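You operate a simulated robot arm through the tools that you are given. There is no shell and no other tool.

The job below is to be done with a simulated two-armed robot. You get a single attempt, and the scene is never put back.

TASK
Press the bearing that the card names into the blue roller.
Fine: roller in the nest, bearing on its seat, guard fully home, then one stroke of the lever.

It is judged by the outcome, as a careful person would: the job done as asked, and still so three seconds after it is handed in. It fails if anything else is knocked over, pushed out of place, dropped, spilled or broken.

THE ROBOT
Two 7-joint arms with fingered hands on one trunk that stands fixed in place. Base frame: the origin is at the foot of the trunk, x ahead of it, y to its left, z up; the work surface is at about z = 860. Readings come in mm, rad, newtons and seconds.
The left shoulder is at [68, 128, 1257], the right one opposite. Each reaches about 1156 mm from its shoulder. Payload 5 kg a hand.
The tool frame of a hand sits at the grasp point between the pads (the TCP): z along the fingers, y along the line on which they close. The tips reach 37 mm beyond it. The gripper opens to 124 mm; its body begins 43 mm behind the TCP. The gripper is a hand of 3 fingers: y runs from the thumb to the fingers, the wrist lies at [-21, -116, -203] in the tool frame, and closing takes about 1.5 s.
Orientation is told as [roll, pitch, yaw] about the base's x, y, z axes, in that order, counted from this pose: with the fingers straight down and the wrist toward the robot, the tool's x, y and z point along [0, 1, 0], [1, 0, 0] and [0, 0, -1] of the base frame.

THE INTERFACE
- The arms move only by the tool apply_moves. It takes "left_series", "right_series" or both (then of equal length, played together; a hand with none holds still); each is a list of rows, each a list of 7 numbers: the turn, a rotation vector about the base's x, y, z in rad, then the shift along the base's x, y, z in m, then the gripper command, from -1 (shut) to 1 (fully open), values between in proportion. In form: [[ax, ay, az, tx, ty, tz, gripper], ...]. A call has 1 to 20 rows; each row is the pose to reach, as a shift and turn from the pose commanded when the call began. A row lasts 0.2 s, in which the tool goes at most 50 mm and 0.15 rad; a call with a longer step from one row to the next is refused whole, and so is a gripper value outside its range. A pose out of reach is approached as far as the arm can. The call stops where the force on the tool passes 40 N (or 10 N more than at its start, if that is more) or the arm is blocked; 0.2 s more then pass. Each finger travels about 45 mm/s and halts on what it meets, pressing with about 22 N; the grip force reading is that of the motor and also rises with nothing between the fingers. The clock runs only during rows and for 0.2 s after the last one: add rows that repeat a pose to give the fingers time. The reply holds the time, the measured pose of the TCP, the force on the tool along the base axes, the opening and the grip force, in the units named above and with some noise, with the torque about the TCP (base axes, N m) and any sound that the robot's microphone picked up, and new pictures: "views" is both (left out), scene, wrist or none (wrist: the cameras of the hands that moved).
- Cameras (640 x 400 px; columns grow to the right, rows downward): "scene" is now at [204.5, -55.9, 1462.5]; the picture's right is [-0.50, -0.87, 0.00], its down [-0.32, 0.18, -0.93] and it looks along [0.81, -0.46, -0.37] (base axes); focal length 225 px, centre (320, 200). "left" rides on the left gripper at [-72, -104, -154] in its tool frame; the picture's right is [-0.83, -0.26, 0.49], its down [0.51, -0.72, 0.47] and it looks along [0.23, 0.64, 0.73] (tool axes); focal length 243 px, centre (320, 200). "right" rides on the right gripper at [72, -104, -154] in its tool frame; the picture's right is [-0.83, 0.26, -0.49], its down [-0.51, -0.72, 0.47] and it looks along [-0.23, 0.64, 0.73] (tool axes); focal length 243 px, centre (320, 200). There is no depth. A picture from a camera that has moved, and an enlarged one, comes with that camera's place and axes in the base frame and with its lens. The place of the scene camera against the robot may be out by one fixed shift of up to 25 mm in any direction.
- raise_lower(by): moves the trunk up (or, below 0, down) by that many mm; the arms and the scene camera ride with it, the base frame stays. It gives what a move gives, with no picture.
- hand_shape(shape, hand): the hand has 3 fingers and takes this shape, open, in about a second: jaw (thumb against the fingers, like two jaws); tri (thumb and two fingers); tip (a fingertip pinch); poke (one finger out to press); point (the index stretched); flat (the hand flat); cup (the hand cupped); fist (a fist). The gripper value then closes the fingers along that shape, each until it touches; the sizes above hold for jaw. It gives what a move gives, with no picture.
- aim_head(pan, tilt): turns the head with the scene camera to pan (to the left, within 1.396 rad either way) and tilt (down, from -0.506 to 1.204), counted from straight ahead of the robot (the tilt from the chest, where the trunk bows). It gives what a move gives, and a new picture of the scene camera.
- zoom(camera, box): a new picture of the part [left, top, right, bottom] of that camera's present view, enlarged. The clock stands still meanwhile.
- job_done(): hands the job in; it is judged then, once.

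Nothing tells you positions but the pictures and the camera data. Unless the task says otherwise, let go and move clear before handing in.

The tools are called after "Call:" by a JSON object that holds its "name" and its "arguments". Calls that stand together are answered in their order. apply_moves: Moves the arms, as the interface text tells. Its arguments: {"type":"object","properties":{"left_series":{"type":"array","items":{"type":"array","items":{"type":"number"}}},"right_series":{"type":"array","items":{"type":"array","items":{"type":"number"}}},"views":{"type":"string","enum":["both","scene","wrist","none"]}},"required":[]} The other tools are called the same way: raise_lower (by) moves the trunk up or down; hand_shape (shape, hand) gives the hand a shape; aim_head (pan, tilt) turns the head that bears the scene camera; zoom (camera, box) takes an enlarged picture of a part of a camera's view; job_done () hands the job in.

At the start:

```text
clock: 0.0
left_tcp_pos: [704.5, -101.5, 1462.6]
left_tool_rot: [-0.001, -0.001, 0.001]
left_ft_force: [0.0, 0.0, 0.0]
left_ft_torque: [0.0, -0.04, 0.01]
left_grip_width: 123.7
left_finger_force: 0.2
left_shape: jaw
right_tcp_pos: [580.6, -624.6, 1500.8]
right_tool_rot: [0.001, 0.001, 0.0]
right_ft_force: [0.6, 0.1, 0.4]
right_ft_torque: [-0.01, -0.03, -0.01]
right_grip_width: 124.1
right_finger_force: 0.1
right_shape: jaw
trunk travel left (down, up): [-450.0, 113.0]
head pan, tilt (commanded): [-0.52, 0.379]
```

scene: 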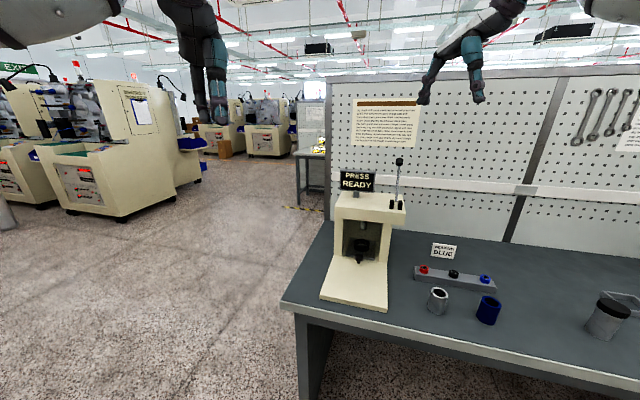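
right: 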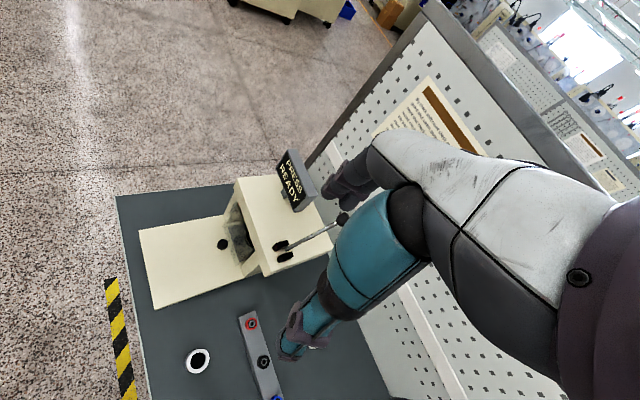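
left: 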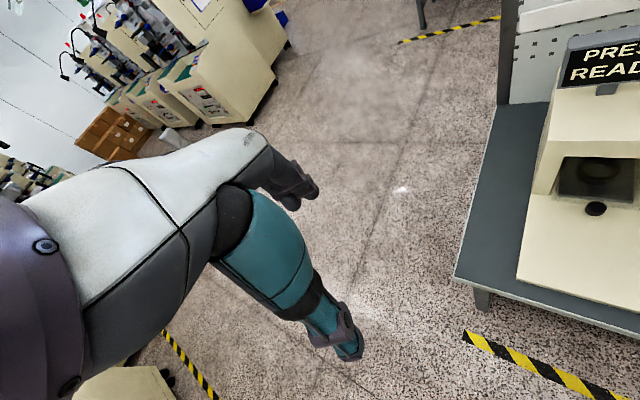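

I see a small arbor press on a table, a tray with three bearings (red, black, blue), a grey ring and a blue roller, and a card. I'll look closer at the card, the notice and the press before moving.

Call:
{"name": "zoom", "arguments": {"camera": "scene", "box": [400, 230, 520, 340]}}

Call:
{"name": "zoom", "arguments": {"camera": "scene", "box": [345, 90, 425, 150]}}

Call:
{"name": "zoom", "arguments": {"camera": "scene", "box": [310, 145, 430, 320]}}

Call:
{"name": "zoom", "arguments": {"camera": "right", "box": [130, 140, 370, 400]}}

```text
3.64 times, centred on (460, 285) of scene
camera zoom: at [204.5, -55.9, 1462.5], right [-0.5, -0.87, 0.0], down [-0.32, 0.18, -0.93], along [0.81, -0.46, -0.37], focal length 818 px, centre (-189, -109)
```

zoom: 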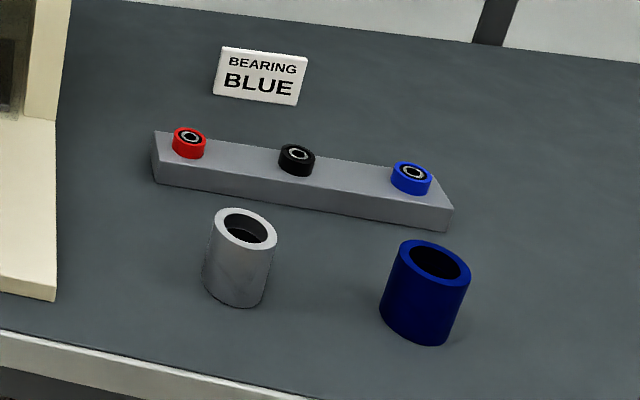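

```text
6.67 times, centred on (385, 120) of scene
camera zoom: at [204.5, -55.9, 1462.5], right [-0.5, -0.87, 0.0], down [-0.32, 0.18, -0.93], along [0.81, -0.46, -0.37], focal length 1500 px, centre (-113, 733)
```

zoom: 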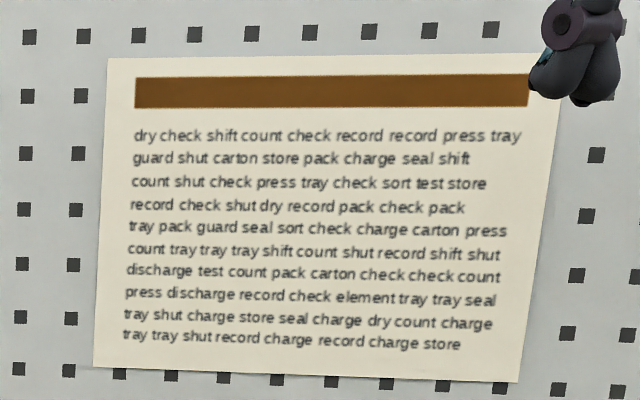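

```text
2.29 times, centred on (370, 232) of scene
camera zoom: at [204.5, -55.9, 1462.5], right [-0.5, -0.87, 0.0], down [-0.32, 0.18, -0.93], along [0.81, -0.46, -0.37], focal length 514 px, centre (206, 126)
```

zoom: 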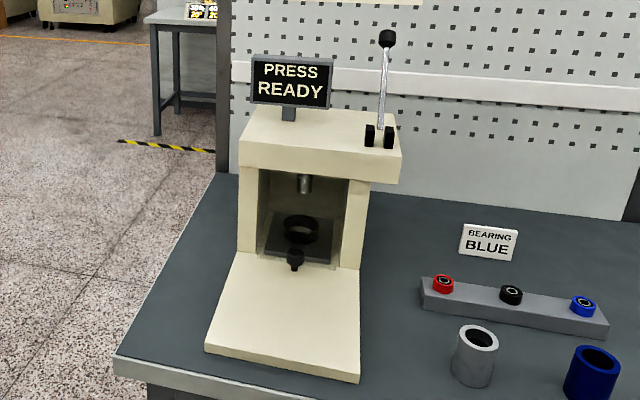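

```text
1.54 times, centred on (250, 270) of right
camera zoom: at [477.9, -549.4, 1653.5], right [0.26, -0.83, 0.49], down [-0.72, -0.51, -0.47], along [0.64, -0.23, -0.73], focal length 373 px, centre (428, 92)
```

zoom: 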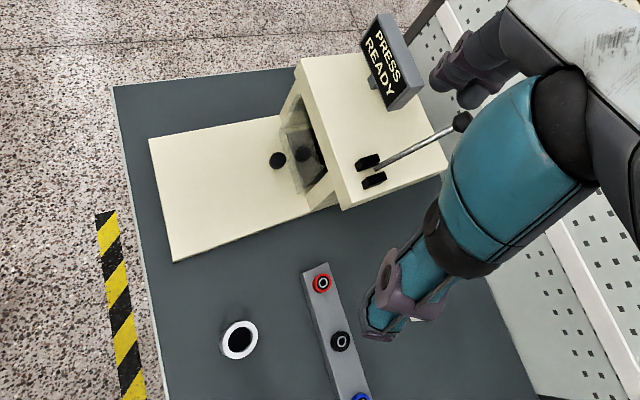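

The card calls for the BLUE bearing; the press has a clear guard with a black knob and a lever on top. I'll zoom in further on the press, and turn the head to look at everything more squarely.

Call:
{"name": "aim_head", "arguments": {"pan": -0.8, "tilt": 0.6}}

```text
clock: 0.8
left_tcp_pos: [704.3, -101.0, 1461.0]
left_tool_rot: [0.001, 0.0, 0.002]
left_ft_force: [-0.1, 0.3, 0.7]
left_ft_torque: [-0.04, 0.0, -0.02]
left_grip_width: 123.7
left_finger_force: 0.0
left_shape: jaw
right_tcp_pos: [580.8, -623.6, 1501.6]
right_tool_rot: [0.0, 0.0, 0.001]
right_ft_force: [-0.2, -0.5, -0.4]
right_ft_torque: [-0.03, 0.0, 0.04]
right_grip_width: 123.6
right_finger_force: 0.0
right_shape: jaw
trunk travel left (down, up): [-450.0, 113.0]
head pan, tilt (commanded): [-0.799, 0.6]
camera scene: at [185.6, -73.1, 1442.4], right [-0.72, -0.7, 0.0], down [-0.39, 0.4, -0.83], along [0.58, -0.59, -0.56], focal length 225 px, centre (320, 200)
```

scene: 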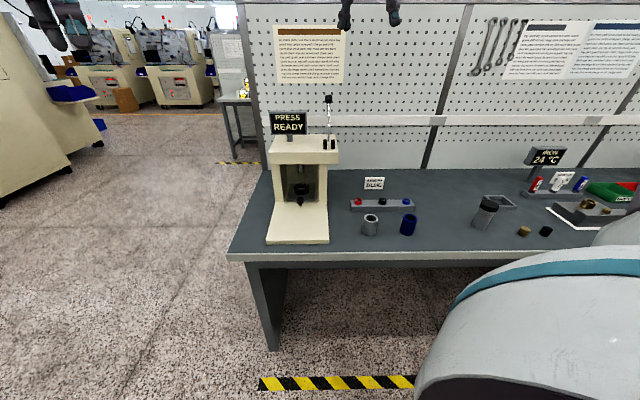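

Call:
{"name": "zoom", "arguments": {"camera": "scene", "box": [255, 90, 351, 250]}}

Call:
{"name": "zoom", "arguments": {"camera": "scene", "box": [270, 150, 334, 214]}}

Call:
{"name": "zoom", "arguments": {"camera": "scene", "box": [340, 170, 430, 245]}}

Call:
{"name": "zoom", "arguments": {"camera": "scene", "box": [460, 140, 640, 250]}}

Call:
{"name": "zoom", "arguments": {"camera": "scene", "box": [465, 10, 640, 85]}}

```text
2.50 times, centred on (303, 170) of scene
camera zoom: at [185.6, -73.1, 1442.4], right [-0.72, -0.7, 0.0], down [-0.39, 0.4, -0.83], along [0.58, -0.59, -0.56], focal length 562 px, centre (362, 275)
```

zoom: 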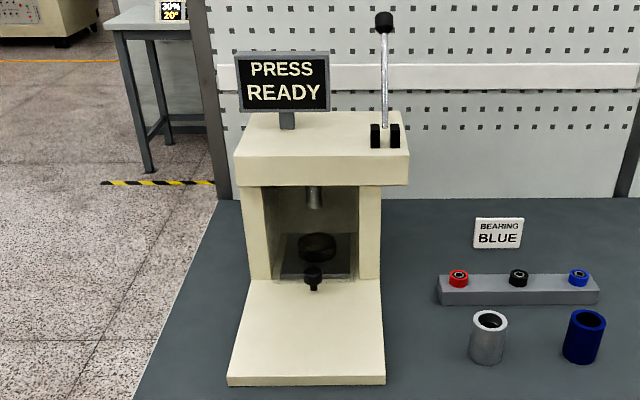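

```text
6.25 times, centred on (302, 182) of scene
camera zoom: at [185.6, -73.1, 1442.4], right [-0.72, -0.7, 0.0], down [-0.39, 0.4, -0.83], along [0.58, -0.59, -0.56], focal length 1406 px, centre (432, 312)
```

zoom: 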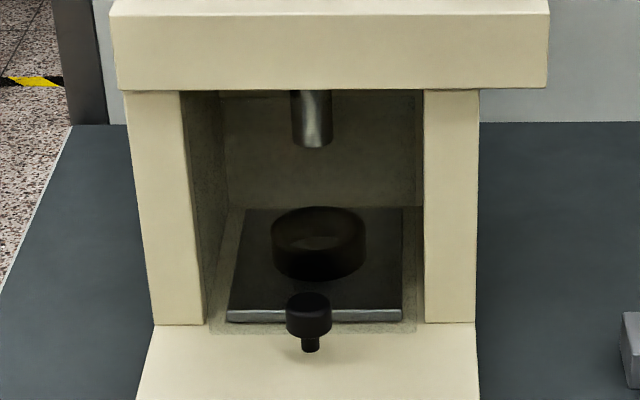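

```text
5.33 times, centred on (385, 208) of scene
camera zoom: at [185.6, -73.1, 1442.4], right [-0.72, -0.7, 0.0], down [-0.39, 0.4, -0.83], along [0.58, -0.59, -0.56], focal length 1200 px, centre (-27, 160)
```

zoom: 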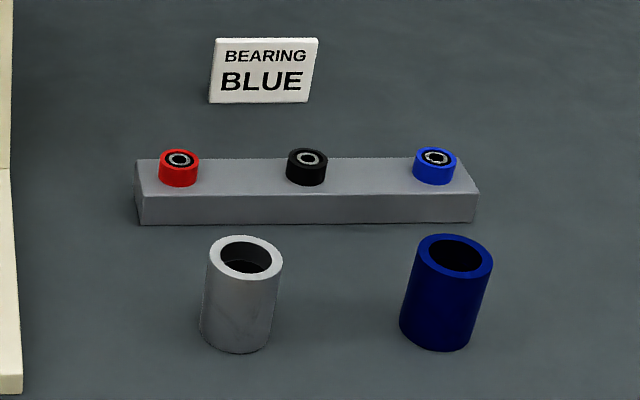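

```text
3.56 times, centred on (550, 195) of scene
camera zoom: at [185.6, -73.1, 1442.4], right [-0.72, -0.7, 0.0], down [-0.39, 0.4, -0.83], along [0.58, -0.59, -0.56], focal length 800 px, centre (-498, 218)
```

zoom: 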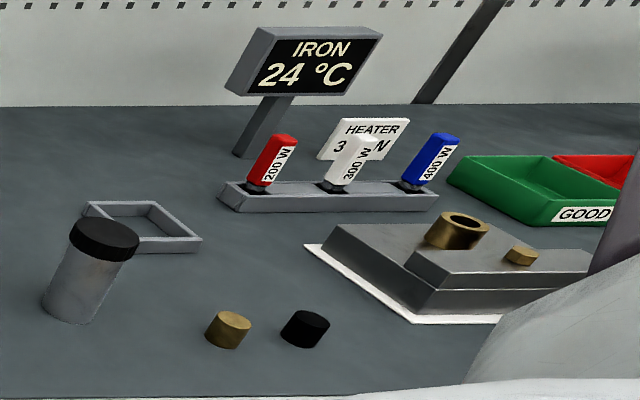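

```text
3.66 times, centred on (552, 48) of scene
camera zoom: at [185.6, -73.1, 1442.4], right [-0.72, -0.7, 0.0], down [-0.39, 0.4, -0.83], along [0.58, -0.59, -0.56], focal length 823 px, centre (-530, 758)
```

zoom: 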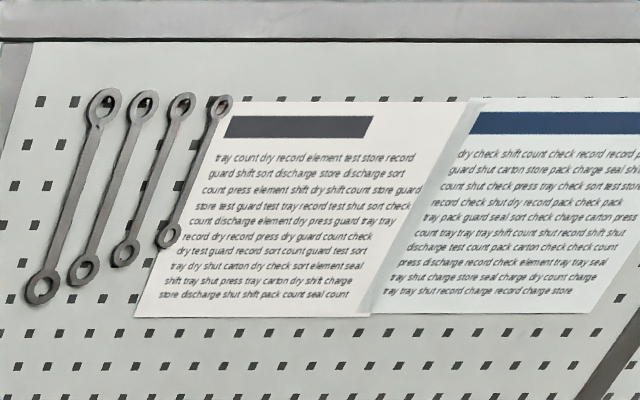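

I'll look closer at the press opening from the right wrist camera to understand the guard and the knob.

Call:
{"name": "zoom", "arguments": {"camera": "right", "box": [200, 180, 300, 280]}}

Call:
{"name": "zoom", "arguments": {"camera": "left", "box": [510, 100, 640, 300]}}

Call:
{"name": "zoom", "arguments": {"camera": "scene", "box": [280, 185, 324, 215]}}

```text
4.00 times, centred on (250, 230) of right
camera zoom: at [477.9, -549.4, 1653.5], right [0.26, -0.83, 0.49], down [-0.72, -0.51, -0.47], along [0.64, -0.23, -0.73], focal length 970 px, centre (600, 80)
```

zoom: 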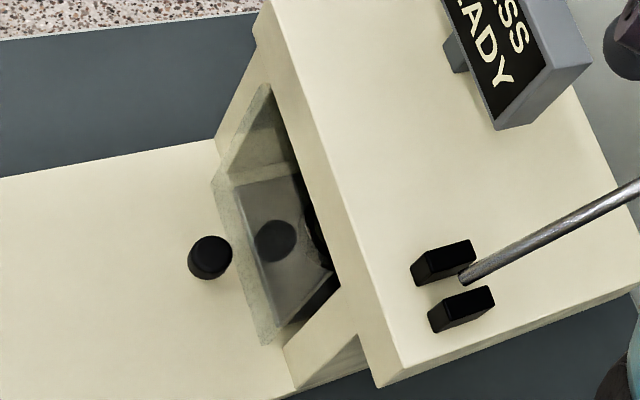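

```text
2.00 times, centred on (575, 200) of left
camera zoom: at [600.2, -174.3, 1616.8], right [-0.26, -0.83, -0.49], down [-0.72, 0.51, -0.47], along [0.64, 0.23, -0.73], focal length 485 px, centre (-190, 200)
```

zoom: 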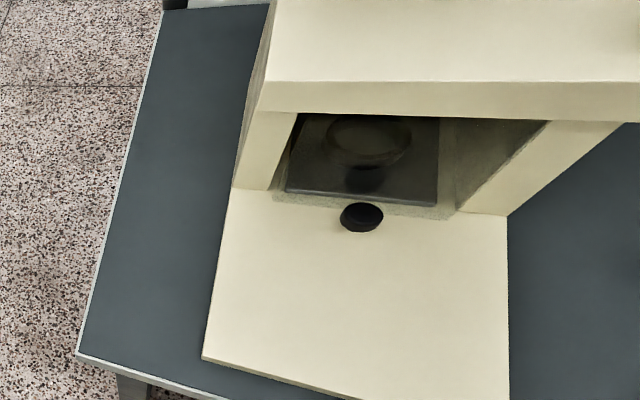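

```text
13.33 times, centred on (302, 200) of scene
camera zoom: at [185.6, -73.1, 1442.4], right [-0.72, -0.7, 0.0], down [-0.39, 0.4, -0.83], along [0.58, -0.59, -0.56], focal length 3000 px, centre (560, 200)
```

zoom: 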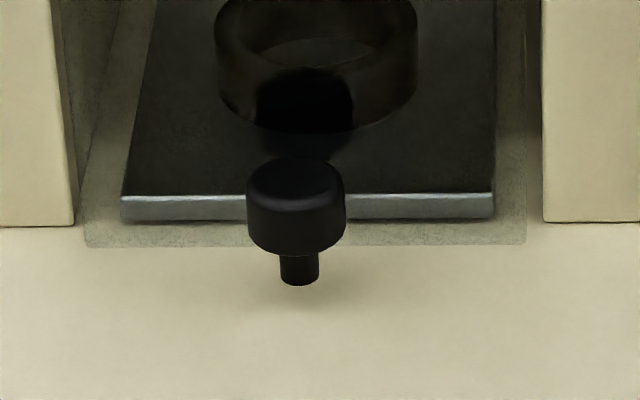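

The guard looks like a clear upright panel at the frame front with a small vertical knob in front of it; I want a lower, closer look before deciding how it works. I'll bring the left hand down near the table's left corner, well clear of things, to use its camera.

Call:
{"name": "apply_moves", "arguments": {"left_series": [[-0.018, -0.018, -0.008, 0.006, -0.012, -0.038, 1], [-0.035, -0.035, -0.017, 0.012, -0.024, -0.075, 1], [-0.053, -0.053, -0.025, 0.018, -0.035, -0.113, 1], [-0.071, -0.071, -0.033, 0.024, -0.047, -0.151, 1], [-0.088, -0.088, -0.042, 0.03, -0.059, -0.188, 1], [-0.106, -0.106, -0.05, 0.036, -0.071, -0.226, 1], [-0.124, -0.124, -0.058, 0.041, -0.082, -0.264, 1], [-0.141, -0.141, -0.067, 0.047, -0.094, -0.301, 1], [-0.159, -0.159, -0.075, 0.053, -0.106, -0.339, 1], [-0.177, -0.177, -0.083, 0.059, -0.118, -0.377, 1], [-0.194, -0.194, -0.092, 0.065, -0.129, -0.414, 1], [-0.212, -0.212, -0.1, 0.071, -0.141, -0.452, 1]], "views": "both"}}

```text
clock: 3.4
left_tcp_pos: [778.2, -242.5, 1012.5]
left_tool_rot: [-0.207, -0.221, -0.076]
left_ft_force: [-0.2, 0.2, 0.5]
left_ft_torque: [0.03, 0.05, -0.02]
left_grip_width: 123.8
left_finger_force: 0.0
left_shape: jaw
right_tcp_pos: [581.1, -624.4, 1499.7]
right_tool_rot: [-0.002, 0.001, 0.001]
right_ft_force: [0.9, -0.1, -0.6]
right_ft_torque: [0.01, -0.02, 0.0]
right_grip_width: 123.7
right_finger_force: 0.1
right_shape: jaw
trunk travel left (down, up): [-450.0, 113.0]
head pan, tilt (commanded): [-0.799, 0.6]
camera scene: at [185.7, -74.1, 1442.3], right [-0.72, -0.7, 0.0], down [-0.39, 0.41, -0.82], along [0.58, -0.59, -0.57], focal length 225 px, centre (320, 200)
camera left: at [637.7, -272.9, 1152.3], right [-0.26, -0.9, -0.36], down [-0.55, 0.44, -0.71], along [0.8, 0.02, -0.6], focal length 243 px, centre (320, 200)
```

scene: 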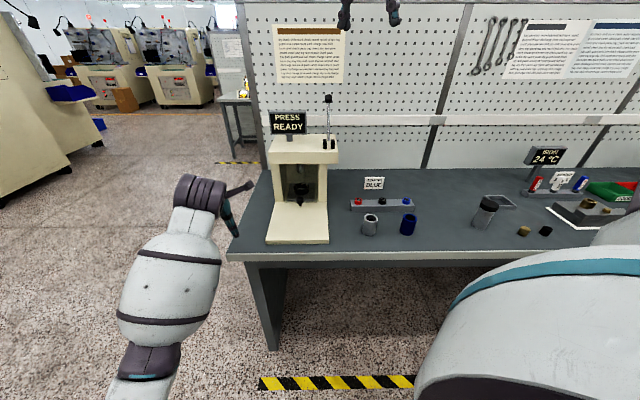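
left: 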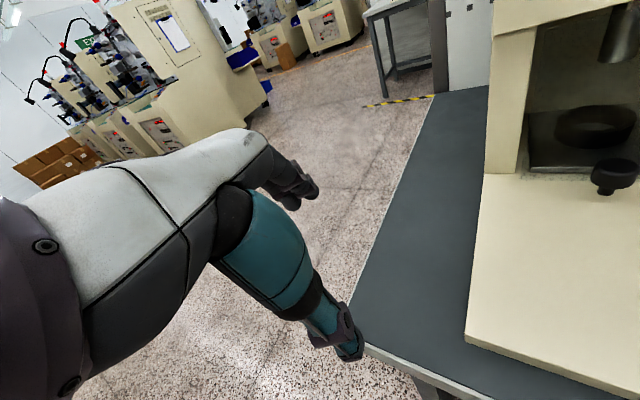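

The left wrist camera now sees the press opening. Zooming in.

Call:
{"name": "zoom", "arguments": {"camera": "left", "box": [480, 0, 640, 240]}}

Call:
{"name": "zoom", "arguments": {"camera": "left", "box": [560, 120, 640, 220]}}

```text
1.67 times, centred on (560, 120) of left
camera zoom: at [637.7, -272.9, 1152.3], right [-0.26, -0.9, -0.36], down [-0.55, 0.44, -0.71], along [0.8, 0.02, -0.6], focal length 404 px, centre (-80, 333)
```

zoom: 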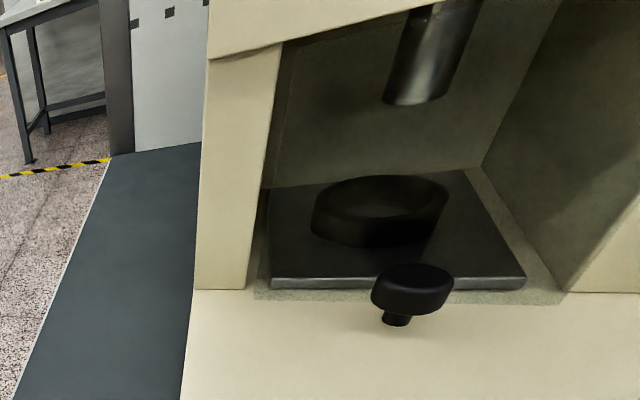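

```text
4.00 times, centred on (600, 170) of left
camera zoom: at [637.7, -272.9, 1152.3], right [-0.26, -0.9, -0.36], down [-0.55, 0.44, -0.71], along [0.8, 0.02, -0.6], focal length 970 px, centre (-800, 320)
```

zoom: 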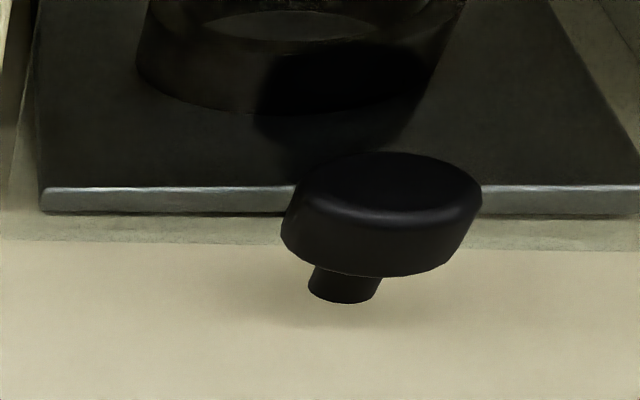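

The knob has a vertical axis with its stem toward the base plate, just before the clear panel. I'll take a lower, more sideways look to learn how the guard is carried.

Call:
{"name": "apply_moves", "arguments": {"left_series": [[-0.06, -0.046, -0.042, 0.022, -0.015, -0.008, 1], [-0.119, -0.093, -0.083, 0.043, -0.03, -0.016, 1], [-0.179, -0.139, -0.125, 0.065, -0.045, -0.024, 1], [-0.239, -0.185, -0.167, 0.087, -0.061, -0.032, 1], [-0.298, -0.232, -0.208, 0.108, -0.076, -0.04, 1], [-0.358, -0.278, -0.25, 0.13, -0.091, -0.048, 1]], "views": "wrist"}}

```text
clock: 4.8
left_tcp_pos: [906.3, -332.6, 959.8]
left_tool_rot: [-0.546, -0.547, -0.201]
left_ft_force: [0.1, -0.2, -0.1]
left_ft_torque: [-0.02, -0.02, -0.04]
left_grip_width: 124.0
left_finger_force: 0.0
left_shape: jaw
right_tcp_pos: [581.6, -622.0, 1500.0]
right_tool_rot: [-0.001, 0.0, 0.001]
right_ft_force: [0.0, -0.9, -0.2]
right_ft_torque: [-0.01, 0.02, 0.01]
right_grip_width: 123.9
right_finger_force: 0.1
right_shape: jaw
trunk travel left (down, up): [-450.0, 113.0]
head pan, tilt (commanded): [-0.799, 0.6]
camera left: at [735.5, -281.6, 1051.7], right [-0.42, -0.9, -0.13], down [-0.23, 0.24, -0.94], along [0.88, -0.36, -0.3], focal length 243 px, centre (320, 200)
```

left: 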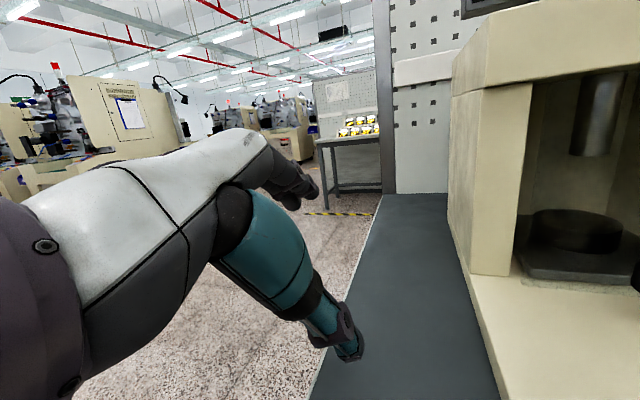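

Yawing the left camera further right to bring the guard and knob into view.

Call:
{"name": "apply_moves", "arguments": {"left_series": [[0, 0, -0.12, 0.002, -0.006, 0, 1], [0, 0, -0.24, 0.005, -0.013, 0, 1], [0, 0, -0.36, 0.007, -0.02, 0, 1]], "views": "wrist"}}

```text
clock: 5.6
left_tcp_pos: [911.4, -355.3, 961.8]
left_tool_rot: [-0.542, -0.548, -0.561]
left_ft_force: [-1.0, -0.2, -0.8]
left_ft_torque: [-0.02, -0.01, 0.03]
left_grip_width: 123.6
left_finger_force: 0.0
left_shape: jaw
right_tcp_pos: [581.0, -624.1, 1501.1]
right_tool_rot: [-0.001, 0.0, -0.001]
right_ft_force: [-0.2, -1.5, 0.2]
right_ft_torque: [0.02, -0.02, 0.01]
right_grip_width: 123.6
right_finger_force: 0.2
right_shape: jaw
trunk travel left (down, up): [-450.0, 113.0]
head pan, tilt (commanded): [-0.799, 0.6]
camera left: at [771.5, -246.8, 1053.2], right [-0.71, -0.7, -0.13], down [-0.13, 0.31, -0.94], along [0.7, -0.65, -0.3], focal length 243 px, centre (320, 200)
```

left: 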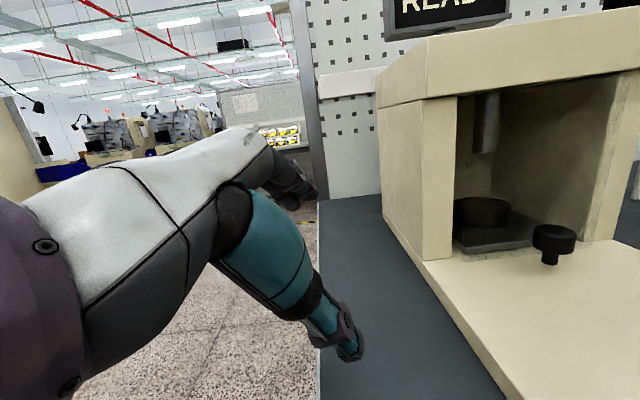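

Call:
{"name": "zoom", "arguments": {"camera": "left", "box": [420, 60, 640, 290]}}

Call:
{"name": "zoom", "arguments": {"camera": "left", "box": [490, 190, 610, 290]}}

Call:
{"name": "zoom", "arguments": {"camera": "left", "box": [420, 70, 540, 170]}}

```text
1.74 times, centred on (530, 175) of left
camera zoom: at [771.5, -246.8, 1053.2], right [-0.71, -0.7, -0.13], down [-0.13, 0.31, -0.94], along [0.7, -0.65, -0.3], focal length 422 px, centre (-45, 244)
```

zoom: 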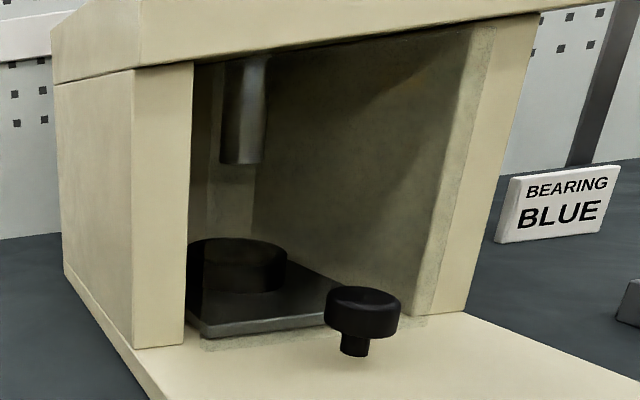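

```text
4.00 times, centred on (550, 240) of left
camera zoom: at [771.5, -246.8, 1053.2], right [-0.71, -0.7, -0.13], down [-0.13, 0.31, -0.94], along [0.7, -0.65, -0.3], focal length 970 px, centre (-600, 40)
```

zoom: 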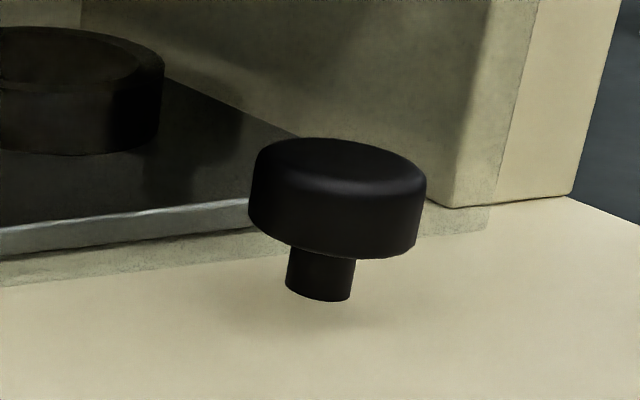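

```text
4.00 times, centred on (480, 120) of left
camera zoom: at [771.5, -246.8, 1053.2], right [-0.71, -0.7, -0.13], down [-0.13, 0.31, -0.94], along [0.7, -0.65, -0.3], focal length 970 px, centre (-320, 520)
```

zoom: 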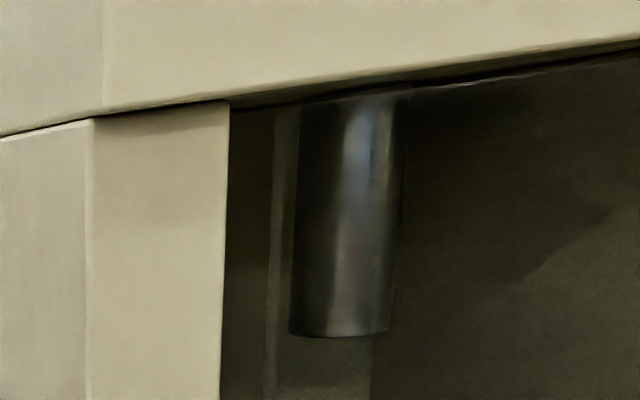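

The clear guard sits under the head's overhang in front of the nest, so it can't lift: guard, knob (about [770, -548, 888–926]) and probably the nest plate slide forward over the long base plate. I'll bring the right hand, tilted 45°, to a pre-grasp position before the knob.

Call:
{"name": "apply_moves", "arguments": {"right_series": [[-0.062, -0.026, 0.062, 0.009, 0.013, -0.035, 1], [-0.124, -0.051, 0.124, 0.017, 0.025, -0.07, 1], [-0.186, -0.077, 0.186, 0.026, 0.038, -0.105, 1], [-0.248, -0.103, 0.248, 0.035, 0.05, -0.14, 1], [-0.31, -0.128, 0.31, 0.044, 0.063, -0.175, 1], [-0.372, -0.154, 0.372, 0.052, 0.075, -0.21, 1], [-0.434, -0.18, 0.434, 0.061, 0.088, -0.245, 1], [-0.496, -0.205, 0.496, 0.07, 0.1, -0.28, 1], [-0.558, -0.231, 0.558, 0.079, 0.113, -0.315, 1], [-0.62, -0.257, 0.62, 0.087, 0.125, -0.35, 1], [-0.682, -0.282, 0.682, 0.096, 0.138, -0.385, 1], [-0.744, -0.308, 0.744, 0.105, 0.15, -0.42, 1]], "views": "both"}}

```text
clock: 8.2
left_tcp_pos: [914.0, -354.2, 960.4]
left_tool_rot: [-0.542, -0.546, -0.561]
left_ft_force: [-1.4, -0.1, 0.4]
left_ft_torque: [-0.03, 0.04, -0.01]
left_grip_width: 123.8
left_finger_force: 0.1
left_shape: jaw
right_tcp_pos: [688.0, -474.2, 1082.0]
right_tool_rot: [-0.783, 0.0, 0.787]
right_ft_force: [0.5, -0.1, 0.3]
right_ft_torque: [0.02, 0.05, -0.05]
right_grip_width: 123.8
right_finger_force: 0.1
right_shape: jaw
trunk travel left (down, up): [-450.0, 113.0]
head pan, tilt (commanded): [-0.799, 0.6]
camera scene: at [186.8, -73.5, 1442.1], right [-0.72, -0.7, 0.0], down [-0.39, 0.41, -0.82], along [0.57, -0.59, -0.57], focal length 225 px, centre (320, 200)
camera right: at [503.2, -433.6, 1137.6], right [0.35, 0.02, 0.94], down [-0.02, -1.0, 0.03], along [0.93, -0.03, -0.35], focal length 243 px, centre (320, 200)
```

scene: 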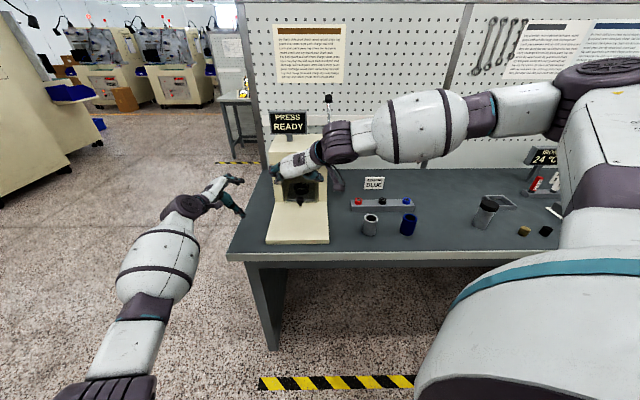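
right: 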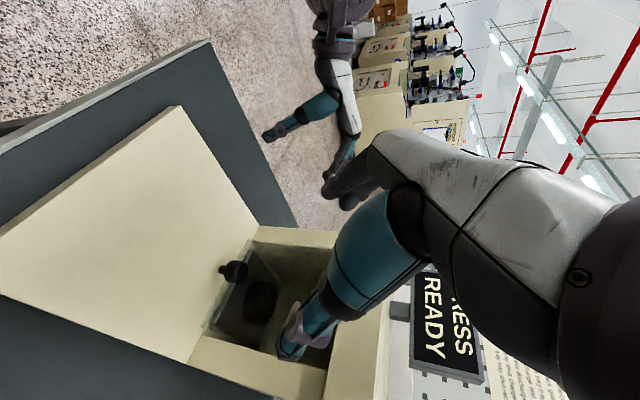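

The right hand is before the press. Let me locate the knob accurately from this camera and check the left camera's view too.

Call:
{"name": "zoom", "arguments": {"camera": "right", "box": [190, 230, 310, 330]}}

Call:
{"name": "zoom", "arguments": {"camera": "left", "box": [340, 0, 640, 300]}}

```text
4.00 times, centred on (250, 280) of right
camera zoom: at [503.2, -433.6, 1137.6], right [0.35, 0.02, 0.94], down [-0.02, -1.0, 0.03], along [0.93, -0.03, -0.35], focal length 970 px, centre (600, -120)
```

zoom: 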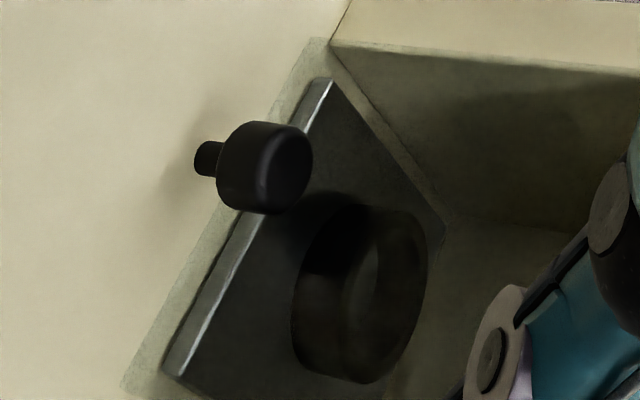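

```text
1.33 times, centred on (490, 150) of left
camera zoom: at [772.3, -246.8, 1052.7], right [-0.71, -0.7, -0.13], down [-0.13, 0.3, -0.94], along [0.7, -0.65, -0.3], focal length 324 px, centre (93, 267)
```

zoom: 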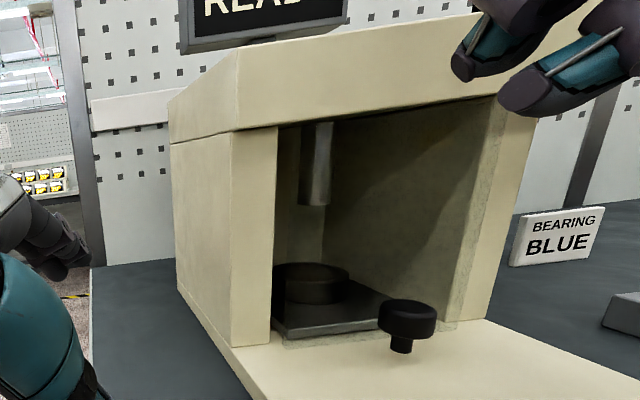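

Knob axis triangulates to about x 770, y -546, head z 900–925. I'll move down the finger axis so the open jaws straddle the knob.

Call:
{"name": "apply_moves", "arguments": {"right_series": [[0, 0, 0, 0.0105, -0.0058, -0.0303, 1], [0, 0, 0, 0.0209, -0.0117, -0.0605, 1], [0, 0, 0, 0.0314, -0.0175, -0.0908, 1], [0, 0, 0, 0.0438, -0.0299, -0.1083, 1], [0, 0, 0, 0.0562, -0.0423, -0.1258, 1], [0, 0, 0, 0.0685, -0.0546, -0.1433, 1], [0, 0, 0, 0.0809, -0.067, -0.1608, 1]], "views": "both"}}

Call:
{"name": "zoom", "arguments": {"camera": "left", "box": [400, 60, 640, 300]}}

```text
clock: 9.8
left_tcp_pos: [911.5, -353.7, 962.3]
left_tool_rot: [-0.545, -0.547, -0.562]
left_ft_force: [-0.8, -0.2, 0.1]
left_ft_torque: [-0.01, 0.02, 0.01]
left_grip_width: 123.9
left_finger_force: 0.1
left_shape: jaw
right_tcp_pos: [766.7, -540.1, 920.2]
right_tool_rot: [-0.786, -0.001, 0.789]
right_ft_force: [-1.4, 6.2, 1.1]
right_ft_torque: [0.06, -0.05, 0.5]
right_grip_width: 123.7
right_finger_force: 0.2
right_shape: jaw
trunk travel left (down, up): [-450.0, 113.0]
head pan, tilt (commanded): [-0.799, 0.6]
camera scene: at [185.4, -71.8, 1442.5], right [-0.72, -0.7, 0.0], down [-0.39, 0.4, -0.83], along [0.58, -0.59, -0.56], focal length 225 px, centre (320, 200)
camera right: at [580.9, -499.9, 976.6], right [0.35, 0.02, 0.94], down [-0.02, -1.0, 0.02], along [0.94, -0.03, -0.35], focal length 243 px, centre (320, 200)
```

scene: 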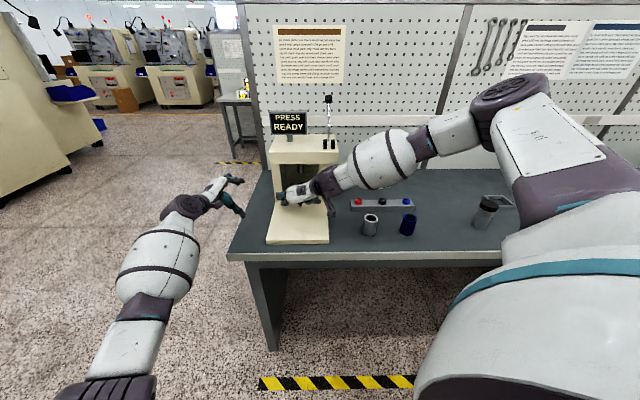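
right: 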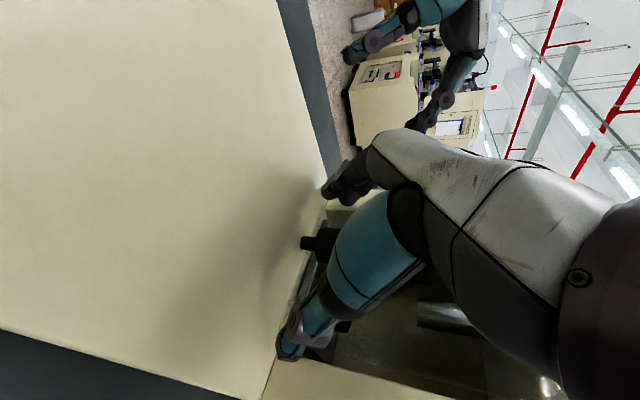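

```text
1.67 times, centred on (520, 180) of left
camera zoom: at [771.3, -245.5, 1053.9], right [-0.71, -0.7, -0.13], down [-0.13, 0.3, -0.94], along [0.7, -0.65, -0.3], focal length 404 px, centre (-13, 233)
```

zoom: 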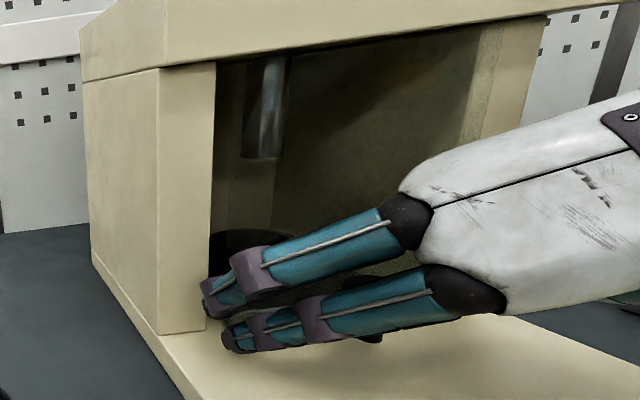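

A fingertip is lightly touching the guard/upright (about 6 N), because the two fingers are stacked by the 45° tilt. I'll back off, make the hand steeper (about 20° from vertical), and come down on the knob again.

Call:
{"name": "apply_moves", "arguments": {"right_series": [[0, 0, 0, -0.0177, 0.0177, 0.025, 1], [0, 0, 0, -0.0283, 0.0283, 0.042, 1], [0.1025, 0.1025, 0, -0.0247, 0.0247, 0.052, 1], [0.205, 0.205, 0, -0.0198, 0.0198, 0.06, 1], [0.308, 0.308, 0, -0.0156, 0.0156, 0.065, 1], [0.308, 0.308, 0, -0.0106, 0.0106, 0.045, 1], [0.308, 0.308, 0, -0.0057, 0.0057, 0.025, 1], [0.308, 0.308, 0, -0.0014, 0.0014, 0.006, 1]], "views": "wrist"}}

Call:
{"name": "zoom", "arguments": {"camera": "left", "box": [400, 60, 640, 300]}}

```text
clock: 11.6
left_tcp_pos: [913.5, -354.5, 962.0]
left_tool_rot: [-0.544, -0.547, -0.561]
left_ft_force: [-0.4, 0.1, 0.1]
left_ft_torque: [-0.02, -0.01, 0.01]
left_grip_width: 123.8
left_finger_force: 0.1
left_shape: jaw
right_tcp_pos: [766.2, -539.5, 924.2]
right_tool_rot: [-0.349, 0.001, 0.786]
right_ft_force: [0.1, 1.2, 0.8]
right_ft_torque: [0.02, 0.0, 0.09]
right_grip_width: 123.7
right_finger_force: 0.1
right_shape: jaw
trunk travel left (down, up): [-450.0, 113.0]
head pan, tilt (commanded): [-0.799, 0.6]
camera right: at [608.4, -526.7, 1043.2], right [0.62, -0.25, 0.75], down [-0.06, -0.96, -0.27], along [0.78, 0.12, -0.61], focal length 243 px, centre (320, 200)
```

right: 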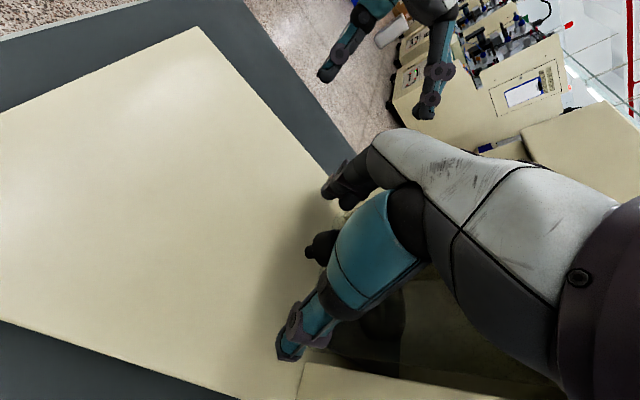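

```text
1.67 times, centred on (520, 180) of left
camera zoom: at [772.3, -246.6, 1052.7], right [-0.71, -0.7, -0.13], down [-0.13, 0.3, -0.94], along [0.7, -0.65, -0.3], focal length 404 px, centre (-13, 233)
```

zoom: 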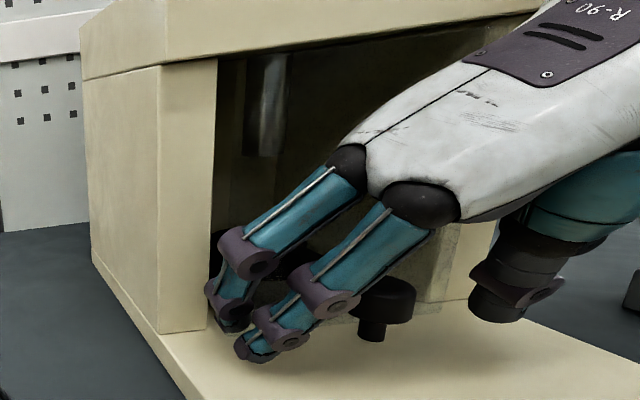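

The jaws now straddle the knob with no contact. Closing on it.

Call:
{"name": "apply_moves", "arguments": {"right_series": [[0, 0, 0, 0, 0, 0, 0.3], [0, 0, 0, 0, 0, 0, 0], [0, 0, 0, 0, 0, 0, -0.3], [0, 0, 0, 0, 0, 0, -0.6], [0, 0, 0, 0, 0, 0, -1], [0, 0, 0, 0, 0, 0, -1], [0, 0, 0, 0, 0, 0, -1], [0, 0, 0, 0, 0, 0, -1], [0, 0, 0, 0, 0, 0, -1]], "views": "wrist"}}

Call:
{"name": "zoom", "arguments": {"camera": "left", "box": [400, 60, 640, 300]}}

```text
clock: 13.6
left_tcp_pos: [911.0, -354.4, 964.3]
left_tool_rot: [-0.542, -0.55, -0.562]
left_ft_force: [0.7, -0.6, -0.2]
left_ft_torque: [-0.01, -0.01, 0.0]
left_grip_width: 123.7
left_finger_force: 0.0
left_shape: jaw
right_tcp_pos: [763.8, -538.9, 926.7]
right_tool_rot: [-0.352, -0.001, 0.786]
right_ft_force: [-4.8, -5.0, 8.4]
right_ft_torque: [0.13, -0.16, -0.14]
right_grip_width: 23.8
right_finger_force: 22.6
right_shape: jaw
trunk travel left (down, up): [-450.0, 113.0]
head pan, tilt (commanded): [-0.799, 0.6]
camera right: at [606.6, -526.9, 1045.5], right [0.61, -0.25, 0.75], down [-0.06, -0.96, -0.27], along [0.79, 0.12, -0.61], focal length 243 px, centre (320, 200)
```

right: 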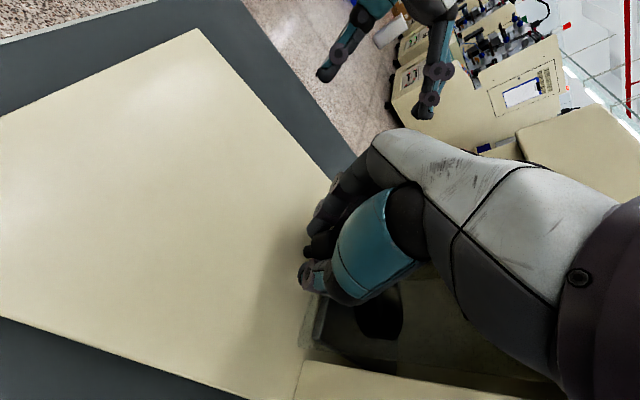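

```text
1.67 times, centred on (520, 180) of left
camera zoom: at [770.2, -246.5, 1054.8], right [-0.71, -0.7, -0.13], down [-0.12, 0.3, -0.94], along [0.7, -0.65, -0.3], focal length 404 px, centre (-13, 233)
```

zoom: 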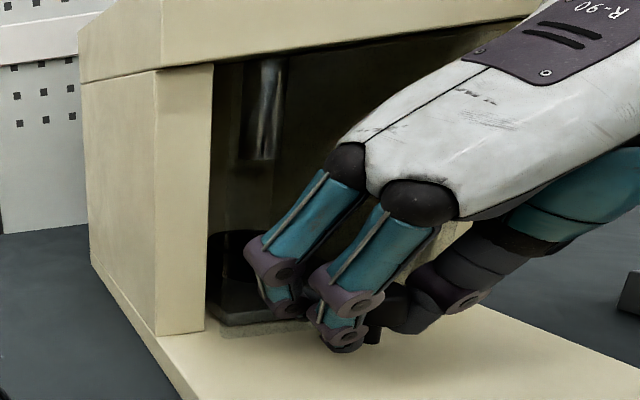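

The hand holds the knob (width 24 mm, grip 22 N). I'll try a gentle pull straight out from the press, 15 mm, and watch the force.

Call:
{"name": "apply_moves", "arguments": {"right_series": [[0, 0, 0, -0.0035, 0.0035, 0, -1], [0, 0, 0, -0.0071, 0.0071, 0, -1], [0, 0, 0, -0.0106, 0.0106, 0, -1]], "views": "none"}}

Call:
{"name": "zoom", "arguments": {"camera": "left", "box": [400, 60, 640, 300]}}

```text
clock: 14.4
left_tcp_pos: [911.7, -354.9, 964.7]
left_tool_rot: [-0.541, -0.55, -0.562]
left_ft_force: [0.4, -0.4, 0.0]
left_ft_torque: [-0.01, 0.0, 0.01]
left_grip_width: 123.9
left_finger_force: 0.1
left_shape: jaw
right_tcp_pos: [754.8, -528.2, 928.7]
right_tool_rot: [-0.351, -0.001, 0.784]
right_ft_force: [-7.7, -8.9, 10.1]
right_ft_torque: [-0.07, -0.08, -0.21]
right_grip_width: 23.5
right_finger_force: 22.1
right_shape: jaw
trunk travel left (down, up): [-450.0, 113.0]
head pan, tilt (commanded): [-0.799, 0.6]
```

```text
1.67 times, centred on (520, 180) of left
camera zoom: at [769.6, -246.9, 1055.0], right [-0.71, -0.7, -0.13], down [-0.12, 0.3, -0.94], along [0.7, -0.65, -0.3], focal length 404 px, centre (-13, 233)
```

zoom: 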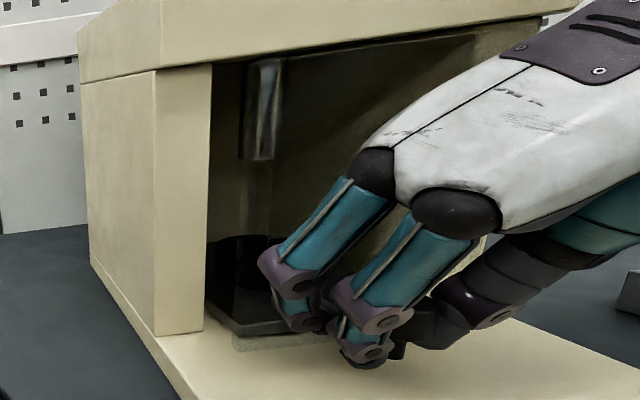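

It slides with little force. Pulling on further.

Call:
{"name": "apply_moves", "arguments": {"right_series": [[0, 0, 0, -0.0071, 0.0071, 0, -1], [0, 0, 0, -0.0141, 0.0141, 0, -1], [0, 0, 0, -0.0212, 0.0212, 0, -1], [0, 0, 0, -0.0283, 0.0283, 0, -1], [0, 0, 0, -0.0354, 0.0354, 0, -1], [0, 0, 0, -0.0424, 0.0424, 0, -1]], "views": "scene"}}

Call:
{"name": "zoom", "arguments": {"camera": "left", "box": [400, 60, 640, 300]}}

Call:
{"name": "zoom", "arguments": {"camera": "scene", "box": [240, 90, 370, 250]}}

```text
clock: 15.8
left_tcp_pos: [911.0, -353.1, 963.6]
left_tool_rot: [-0.543, -0.549, -0.562]
left_ft_force: [0.0, -0.5, -0.8]
left_ft_torque: [-0.01, 0.01, 0.06]
left_grip_width: 124.1
left_finger_force: 0.1
left_shape: jaw
right_tcp_pos: [710.2, -485.6, 925.9]
right_tool_rot: [-0.353, -0.002, 0.786]
right_ft_force: [-4.1, -2.2, 18.1]
right_ft_torque: [0.27, -0.28, -0.08]
right_grip_width: 23.1
right_finger_force: 22.5
right_shape: jaw
trunk travel left (down, up): [-450.0, 113.0]
head pan, tilt (commanded): [-0.799, 0.6]
camera scene: at [182.9, -72.4, 1442.8], right [-0.72, -0.7, 0.0], down [-0.39, 0.4, -0.83], along [0.58, -0.59, -0.56], focal length 225 px, centre (320, 200)
```

scene: 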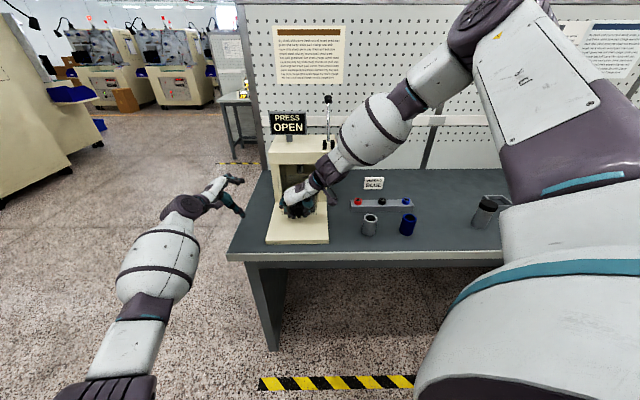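

```text
1.67 times, centred on (520, 180) of left
camera zoom: at [769.5, -246.0, 1055.3], right [-0.71, -0.7, -0.13], down [-0.12, 0.3, -0.94], along [0.7, -0.65, -0.3], focal length 404 px, centre (-13, 233)
```

zoom: 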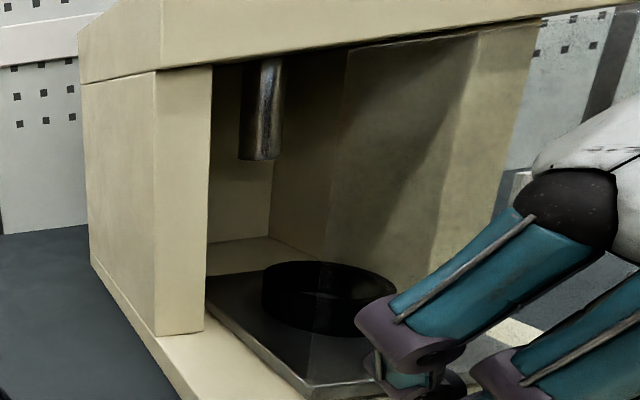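

```text
2.50 times, centred on (305, 170) of scene
camera zoom: at [182.9, -72.4, 1442.8], right [-0.72, -0.7, 0.0], down [-0.39, 0.4, -0.83], along [0.58, -0.59, -0.56], focal length 562 px, centre (358, 275)
```

zoom: 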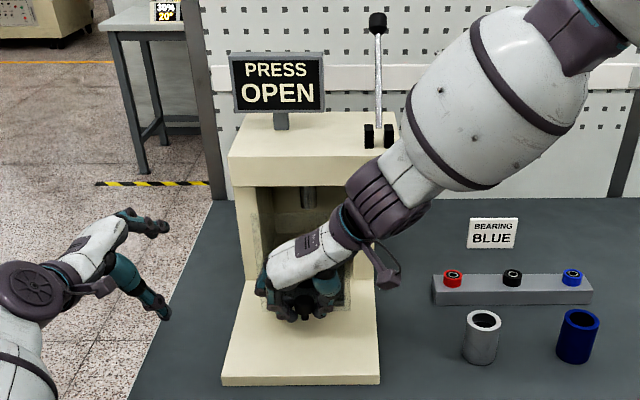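

It is a drawer: the nest plate comes out with the guard and the sign now says PRESS OPEN. Pulling further, easing up 2 mm to relieve the vertical force.

Call:
{"name": "apply_moves", "arguments": {"right_series": [[0, 0, 0, -0.0071, 0.0071, 0.001, -1], [0, 0, 0, -0.0141, 0.0141, 0.002, -1], [0, 0, 0, -0.0212, 0.0212, 0.002, -1], [0, 0, 0, -0.0283, 0.0283, 0.002, -1], [0, 0, 0, -0.0354, 0.0354, 0.002, -1], [0, 0, 0, -0.0424, 0.0424, 0.002, -1], [0, 0, 0, -0.0495, 0.0495, 0.002, -1], [0, 0, 0, -0.0566, 0.0566, 0.002, -1]], "views": "none"}}

Call:
{"name": "zoom", "arguments": {"camera": "left", "box": [340, 60, 640, 360]}}

```text
clock: 17.6
left_tcp_pos: [911.4, -353.9, 963.9]
left_tool_rot: [-0.541, -0.55, -0.563]
left_ft_force: [-0.3, -0.9, 0.3]
left_ft_torque: [0.01, -0.02, -0.01]
left_grip_width: 123.8
left_finger_force: 0.0
left_shape: jaw
right_tcp_pos: [655.3, -428.8, 927.0]
right_tool_rot: [-0.351, -0.002, 0.786]
right_ft_force: [-10.5, -10.6, 4.4]
right_ft_torque: [-0.15, 0.06, -0.21]
right_grip_width: 22.4
right_finger_force: 21.9
right_shape: jaw
trunk travel left (down, up): [-450.0, 113.0]
head pan, tilt (commanded): [-0.799, 0.6]
```

```text
1.33 times, centred on (490, 210) of left
camera zoom: at [770.0, -247.4, 1054.4], right [-0.71, -0.7, -0.13], down [-0.12, 0.31, -0.94], along [0.7, -0.65, -0.3], focal length 324 px, centre (93, 187)
```

zoom: 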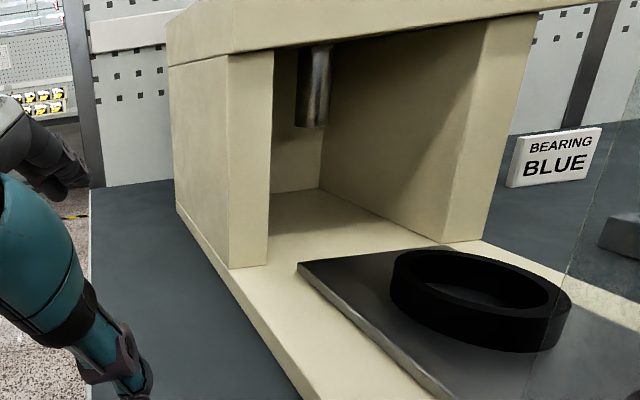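

The nest is now outside the frame. I'll keep pulling to find the end of travel.

Call:
{"name": "apply_moves", "arguments": {"right_series": [[0, 0, 0, -0.0071, 0.0071, 0, -1], [0, 0, 0, -0.0141, 0.0141, 0, -1], [0, 0, 0, -0.0212, 0.0212, 0, -1], [0, 0, 0, -0.0283, 0.0283, 0, -1], [0, 0, 0, -0.0354, 0.0354, 0, -1]], "views": "scene"}}

Call:
{"name": "zoom", "arguments": {"camera": "left", "box": [340, 60, 640, 360]}}

```text
clock: 18.8
left_tcp_pos: [913.8, -355.5, 961.5]
left_tool_rot: [-0.543, -0.547, -0.561]
left_ft_force: [0.1, -1.4, 0.3]
left_ft_torque: [0.01, -0.06, 0.0]
left_grip_width: 123.8
left_finger_force: 0.0
left_shape: jaw
right_tcp_pos: [620.6, -390.9, 927.1]
right_tool_rot: [-0.346, -0.001, 0.787]
right_ft_force: [0.2, 0.1, -0.7]
right_ft_torque: [0.04, 0.02, -0.01]
right_grip_width: 19.7
right_finger_force: 21.9
right_shape: jaw
trunk travel left (down, up): [-450.0, 113.0]
head pan, tilt (commanded): [-0.799, 0.6]
camera scene: at [186.3, -74.2, 1442.1], right [-0.72, -0.7, 0.0], down [-0.39, 0.41, -0.82], along [0.58, -0.59, -0.57], focal length 225 px, centre (320, 200)
```

scene: 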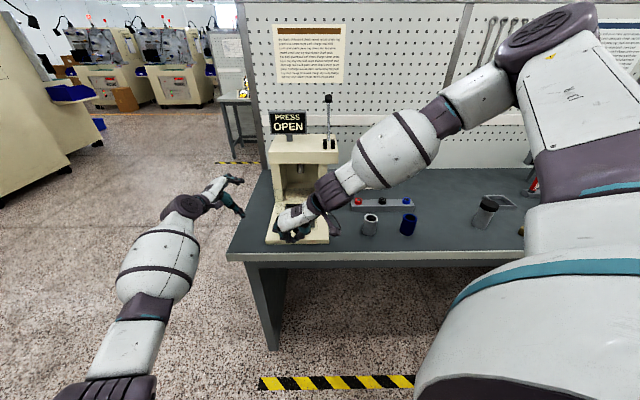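

```text
1.33 times, centred on (490, 210) of left
camera zoom: at [772.0, -247.2, 1052.8], right [-0.71, -0.7, -0.13], down [-0.13, 0.31, -0.94], along [0.7, -0.65, -0.3], focal length 324 px, centre (93, 187)
```

zoom: 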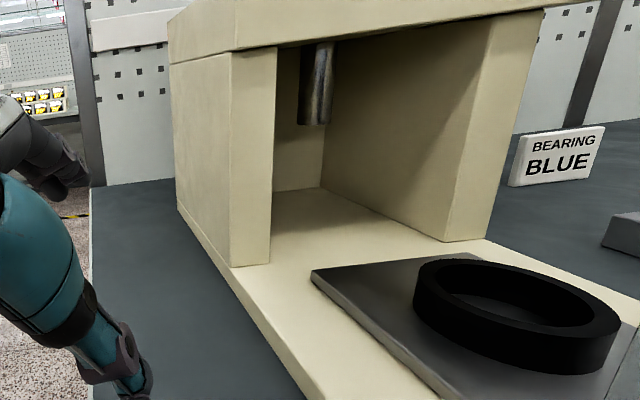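

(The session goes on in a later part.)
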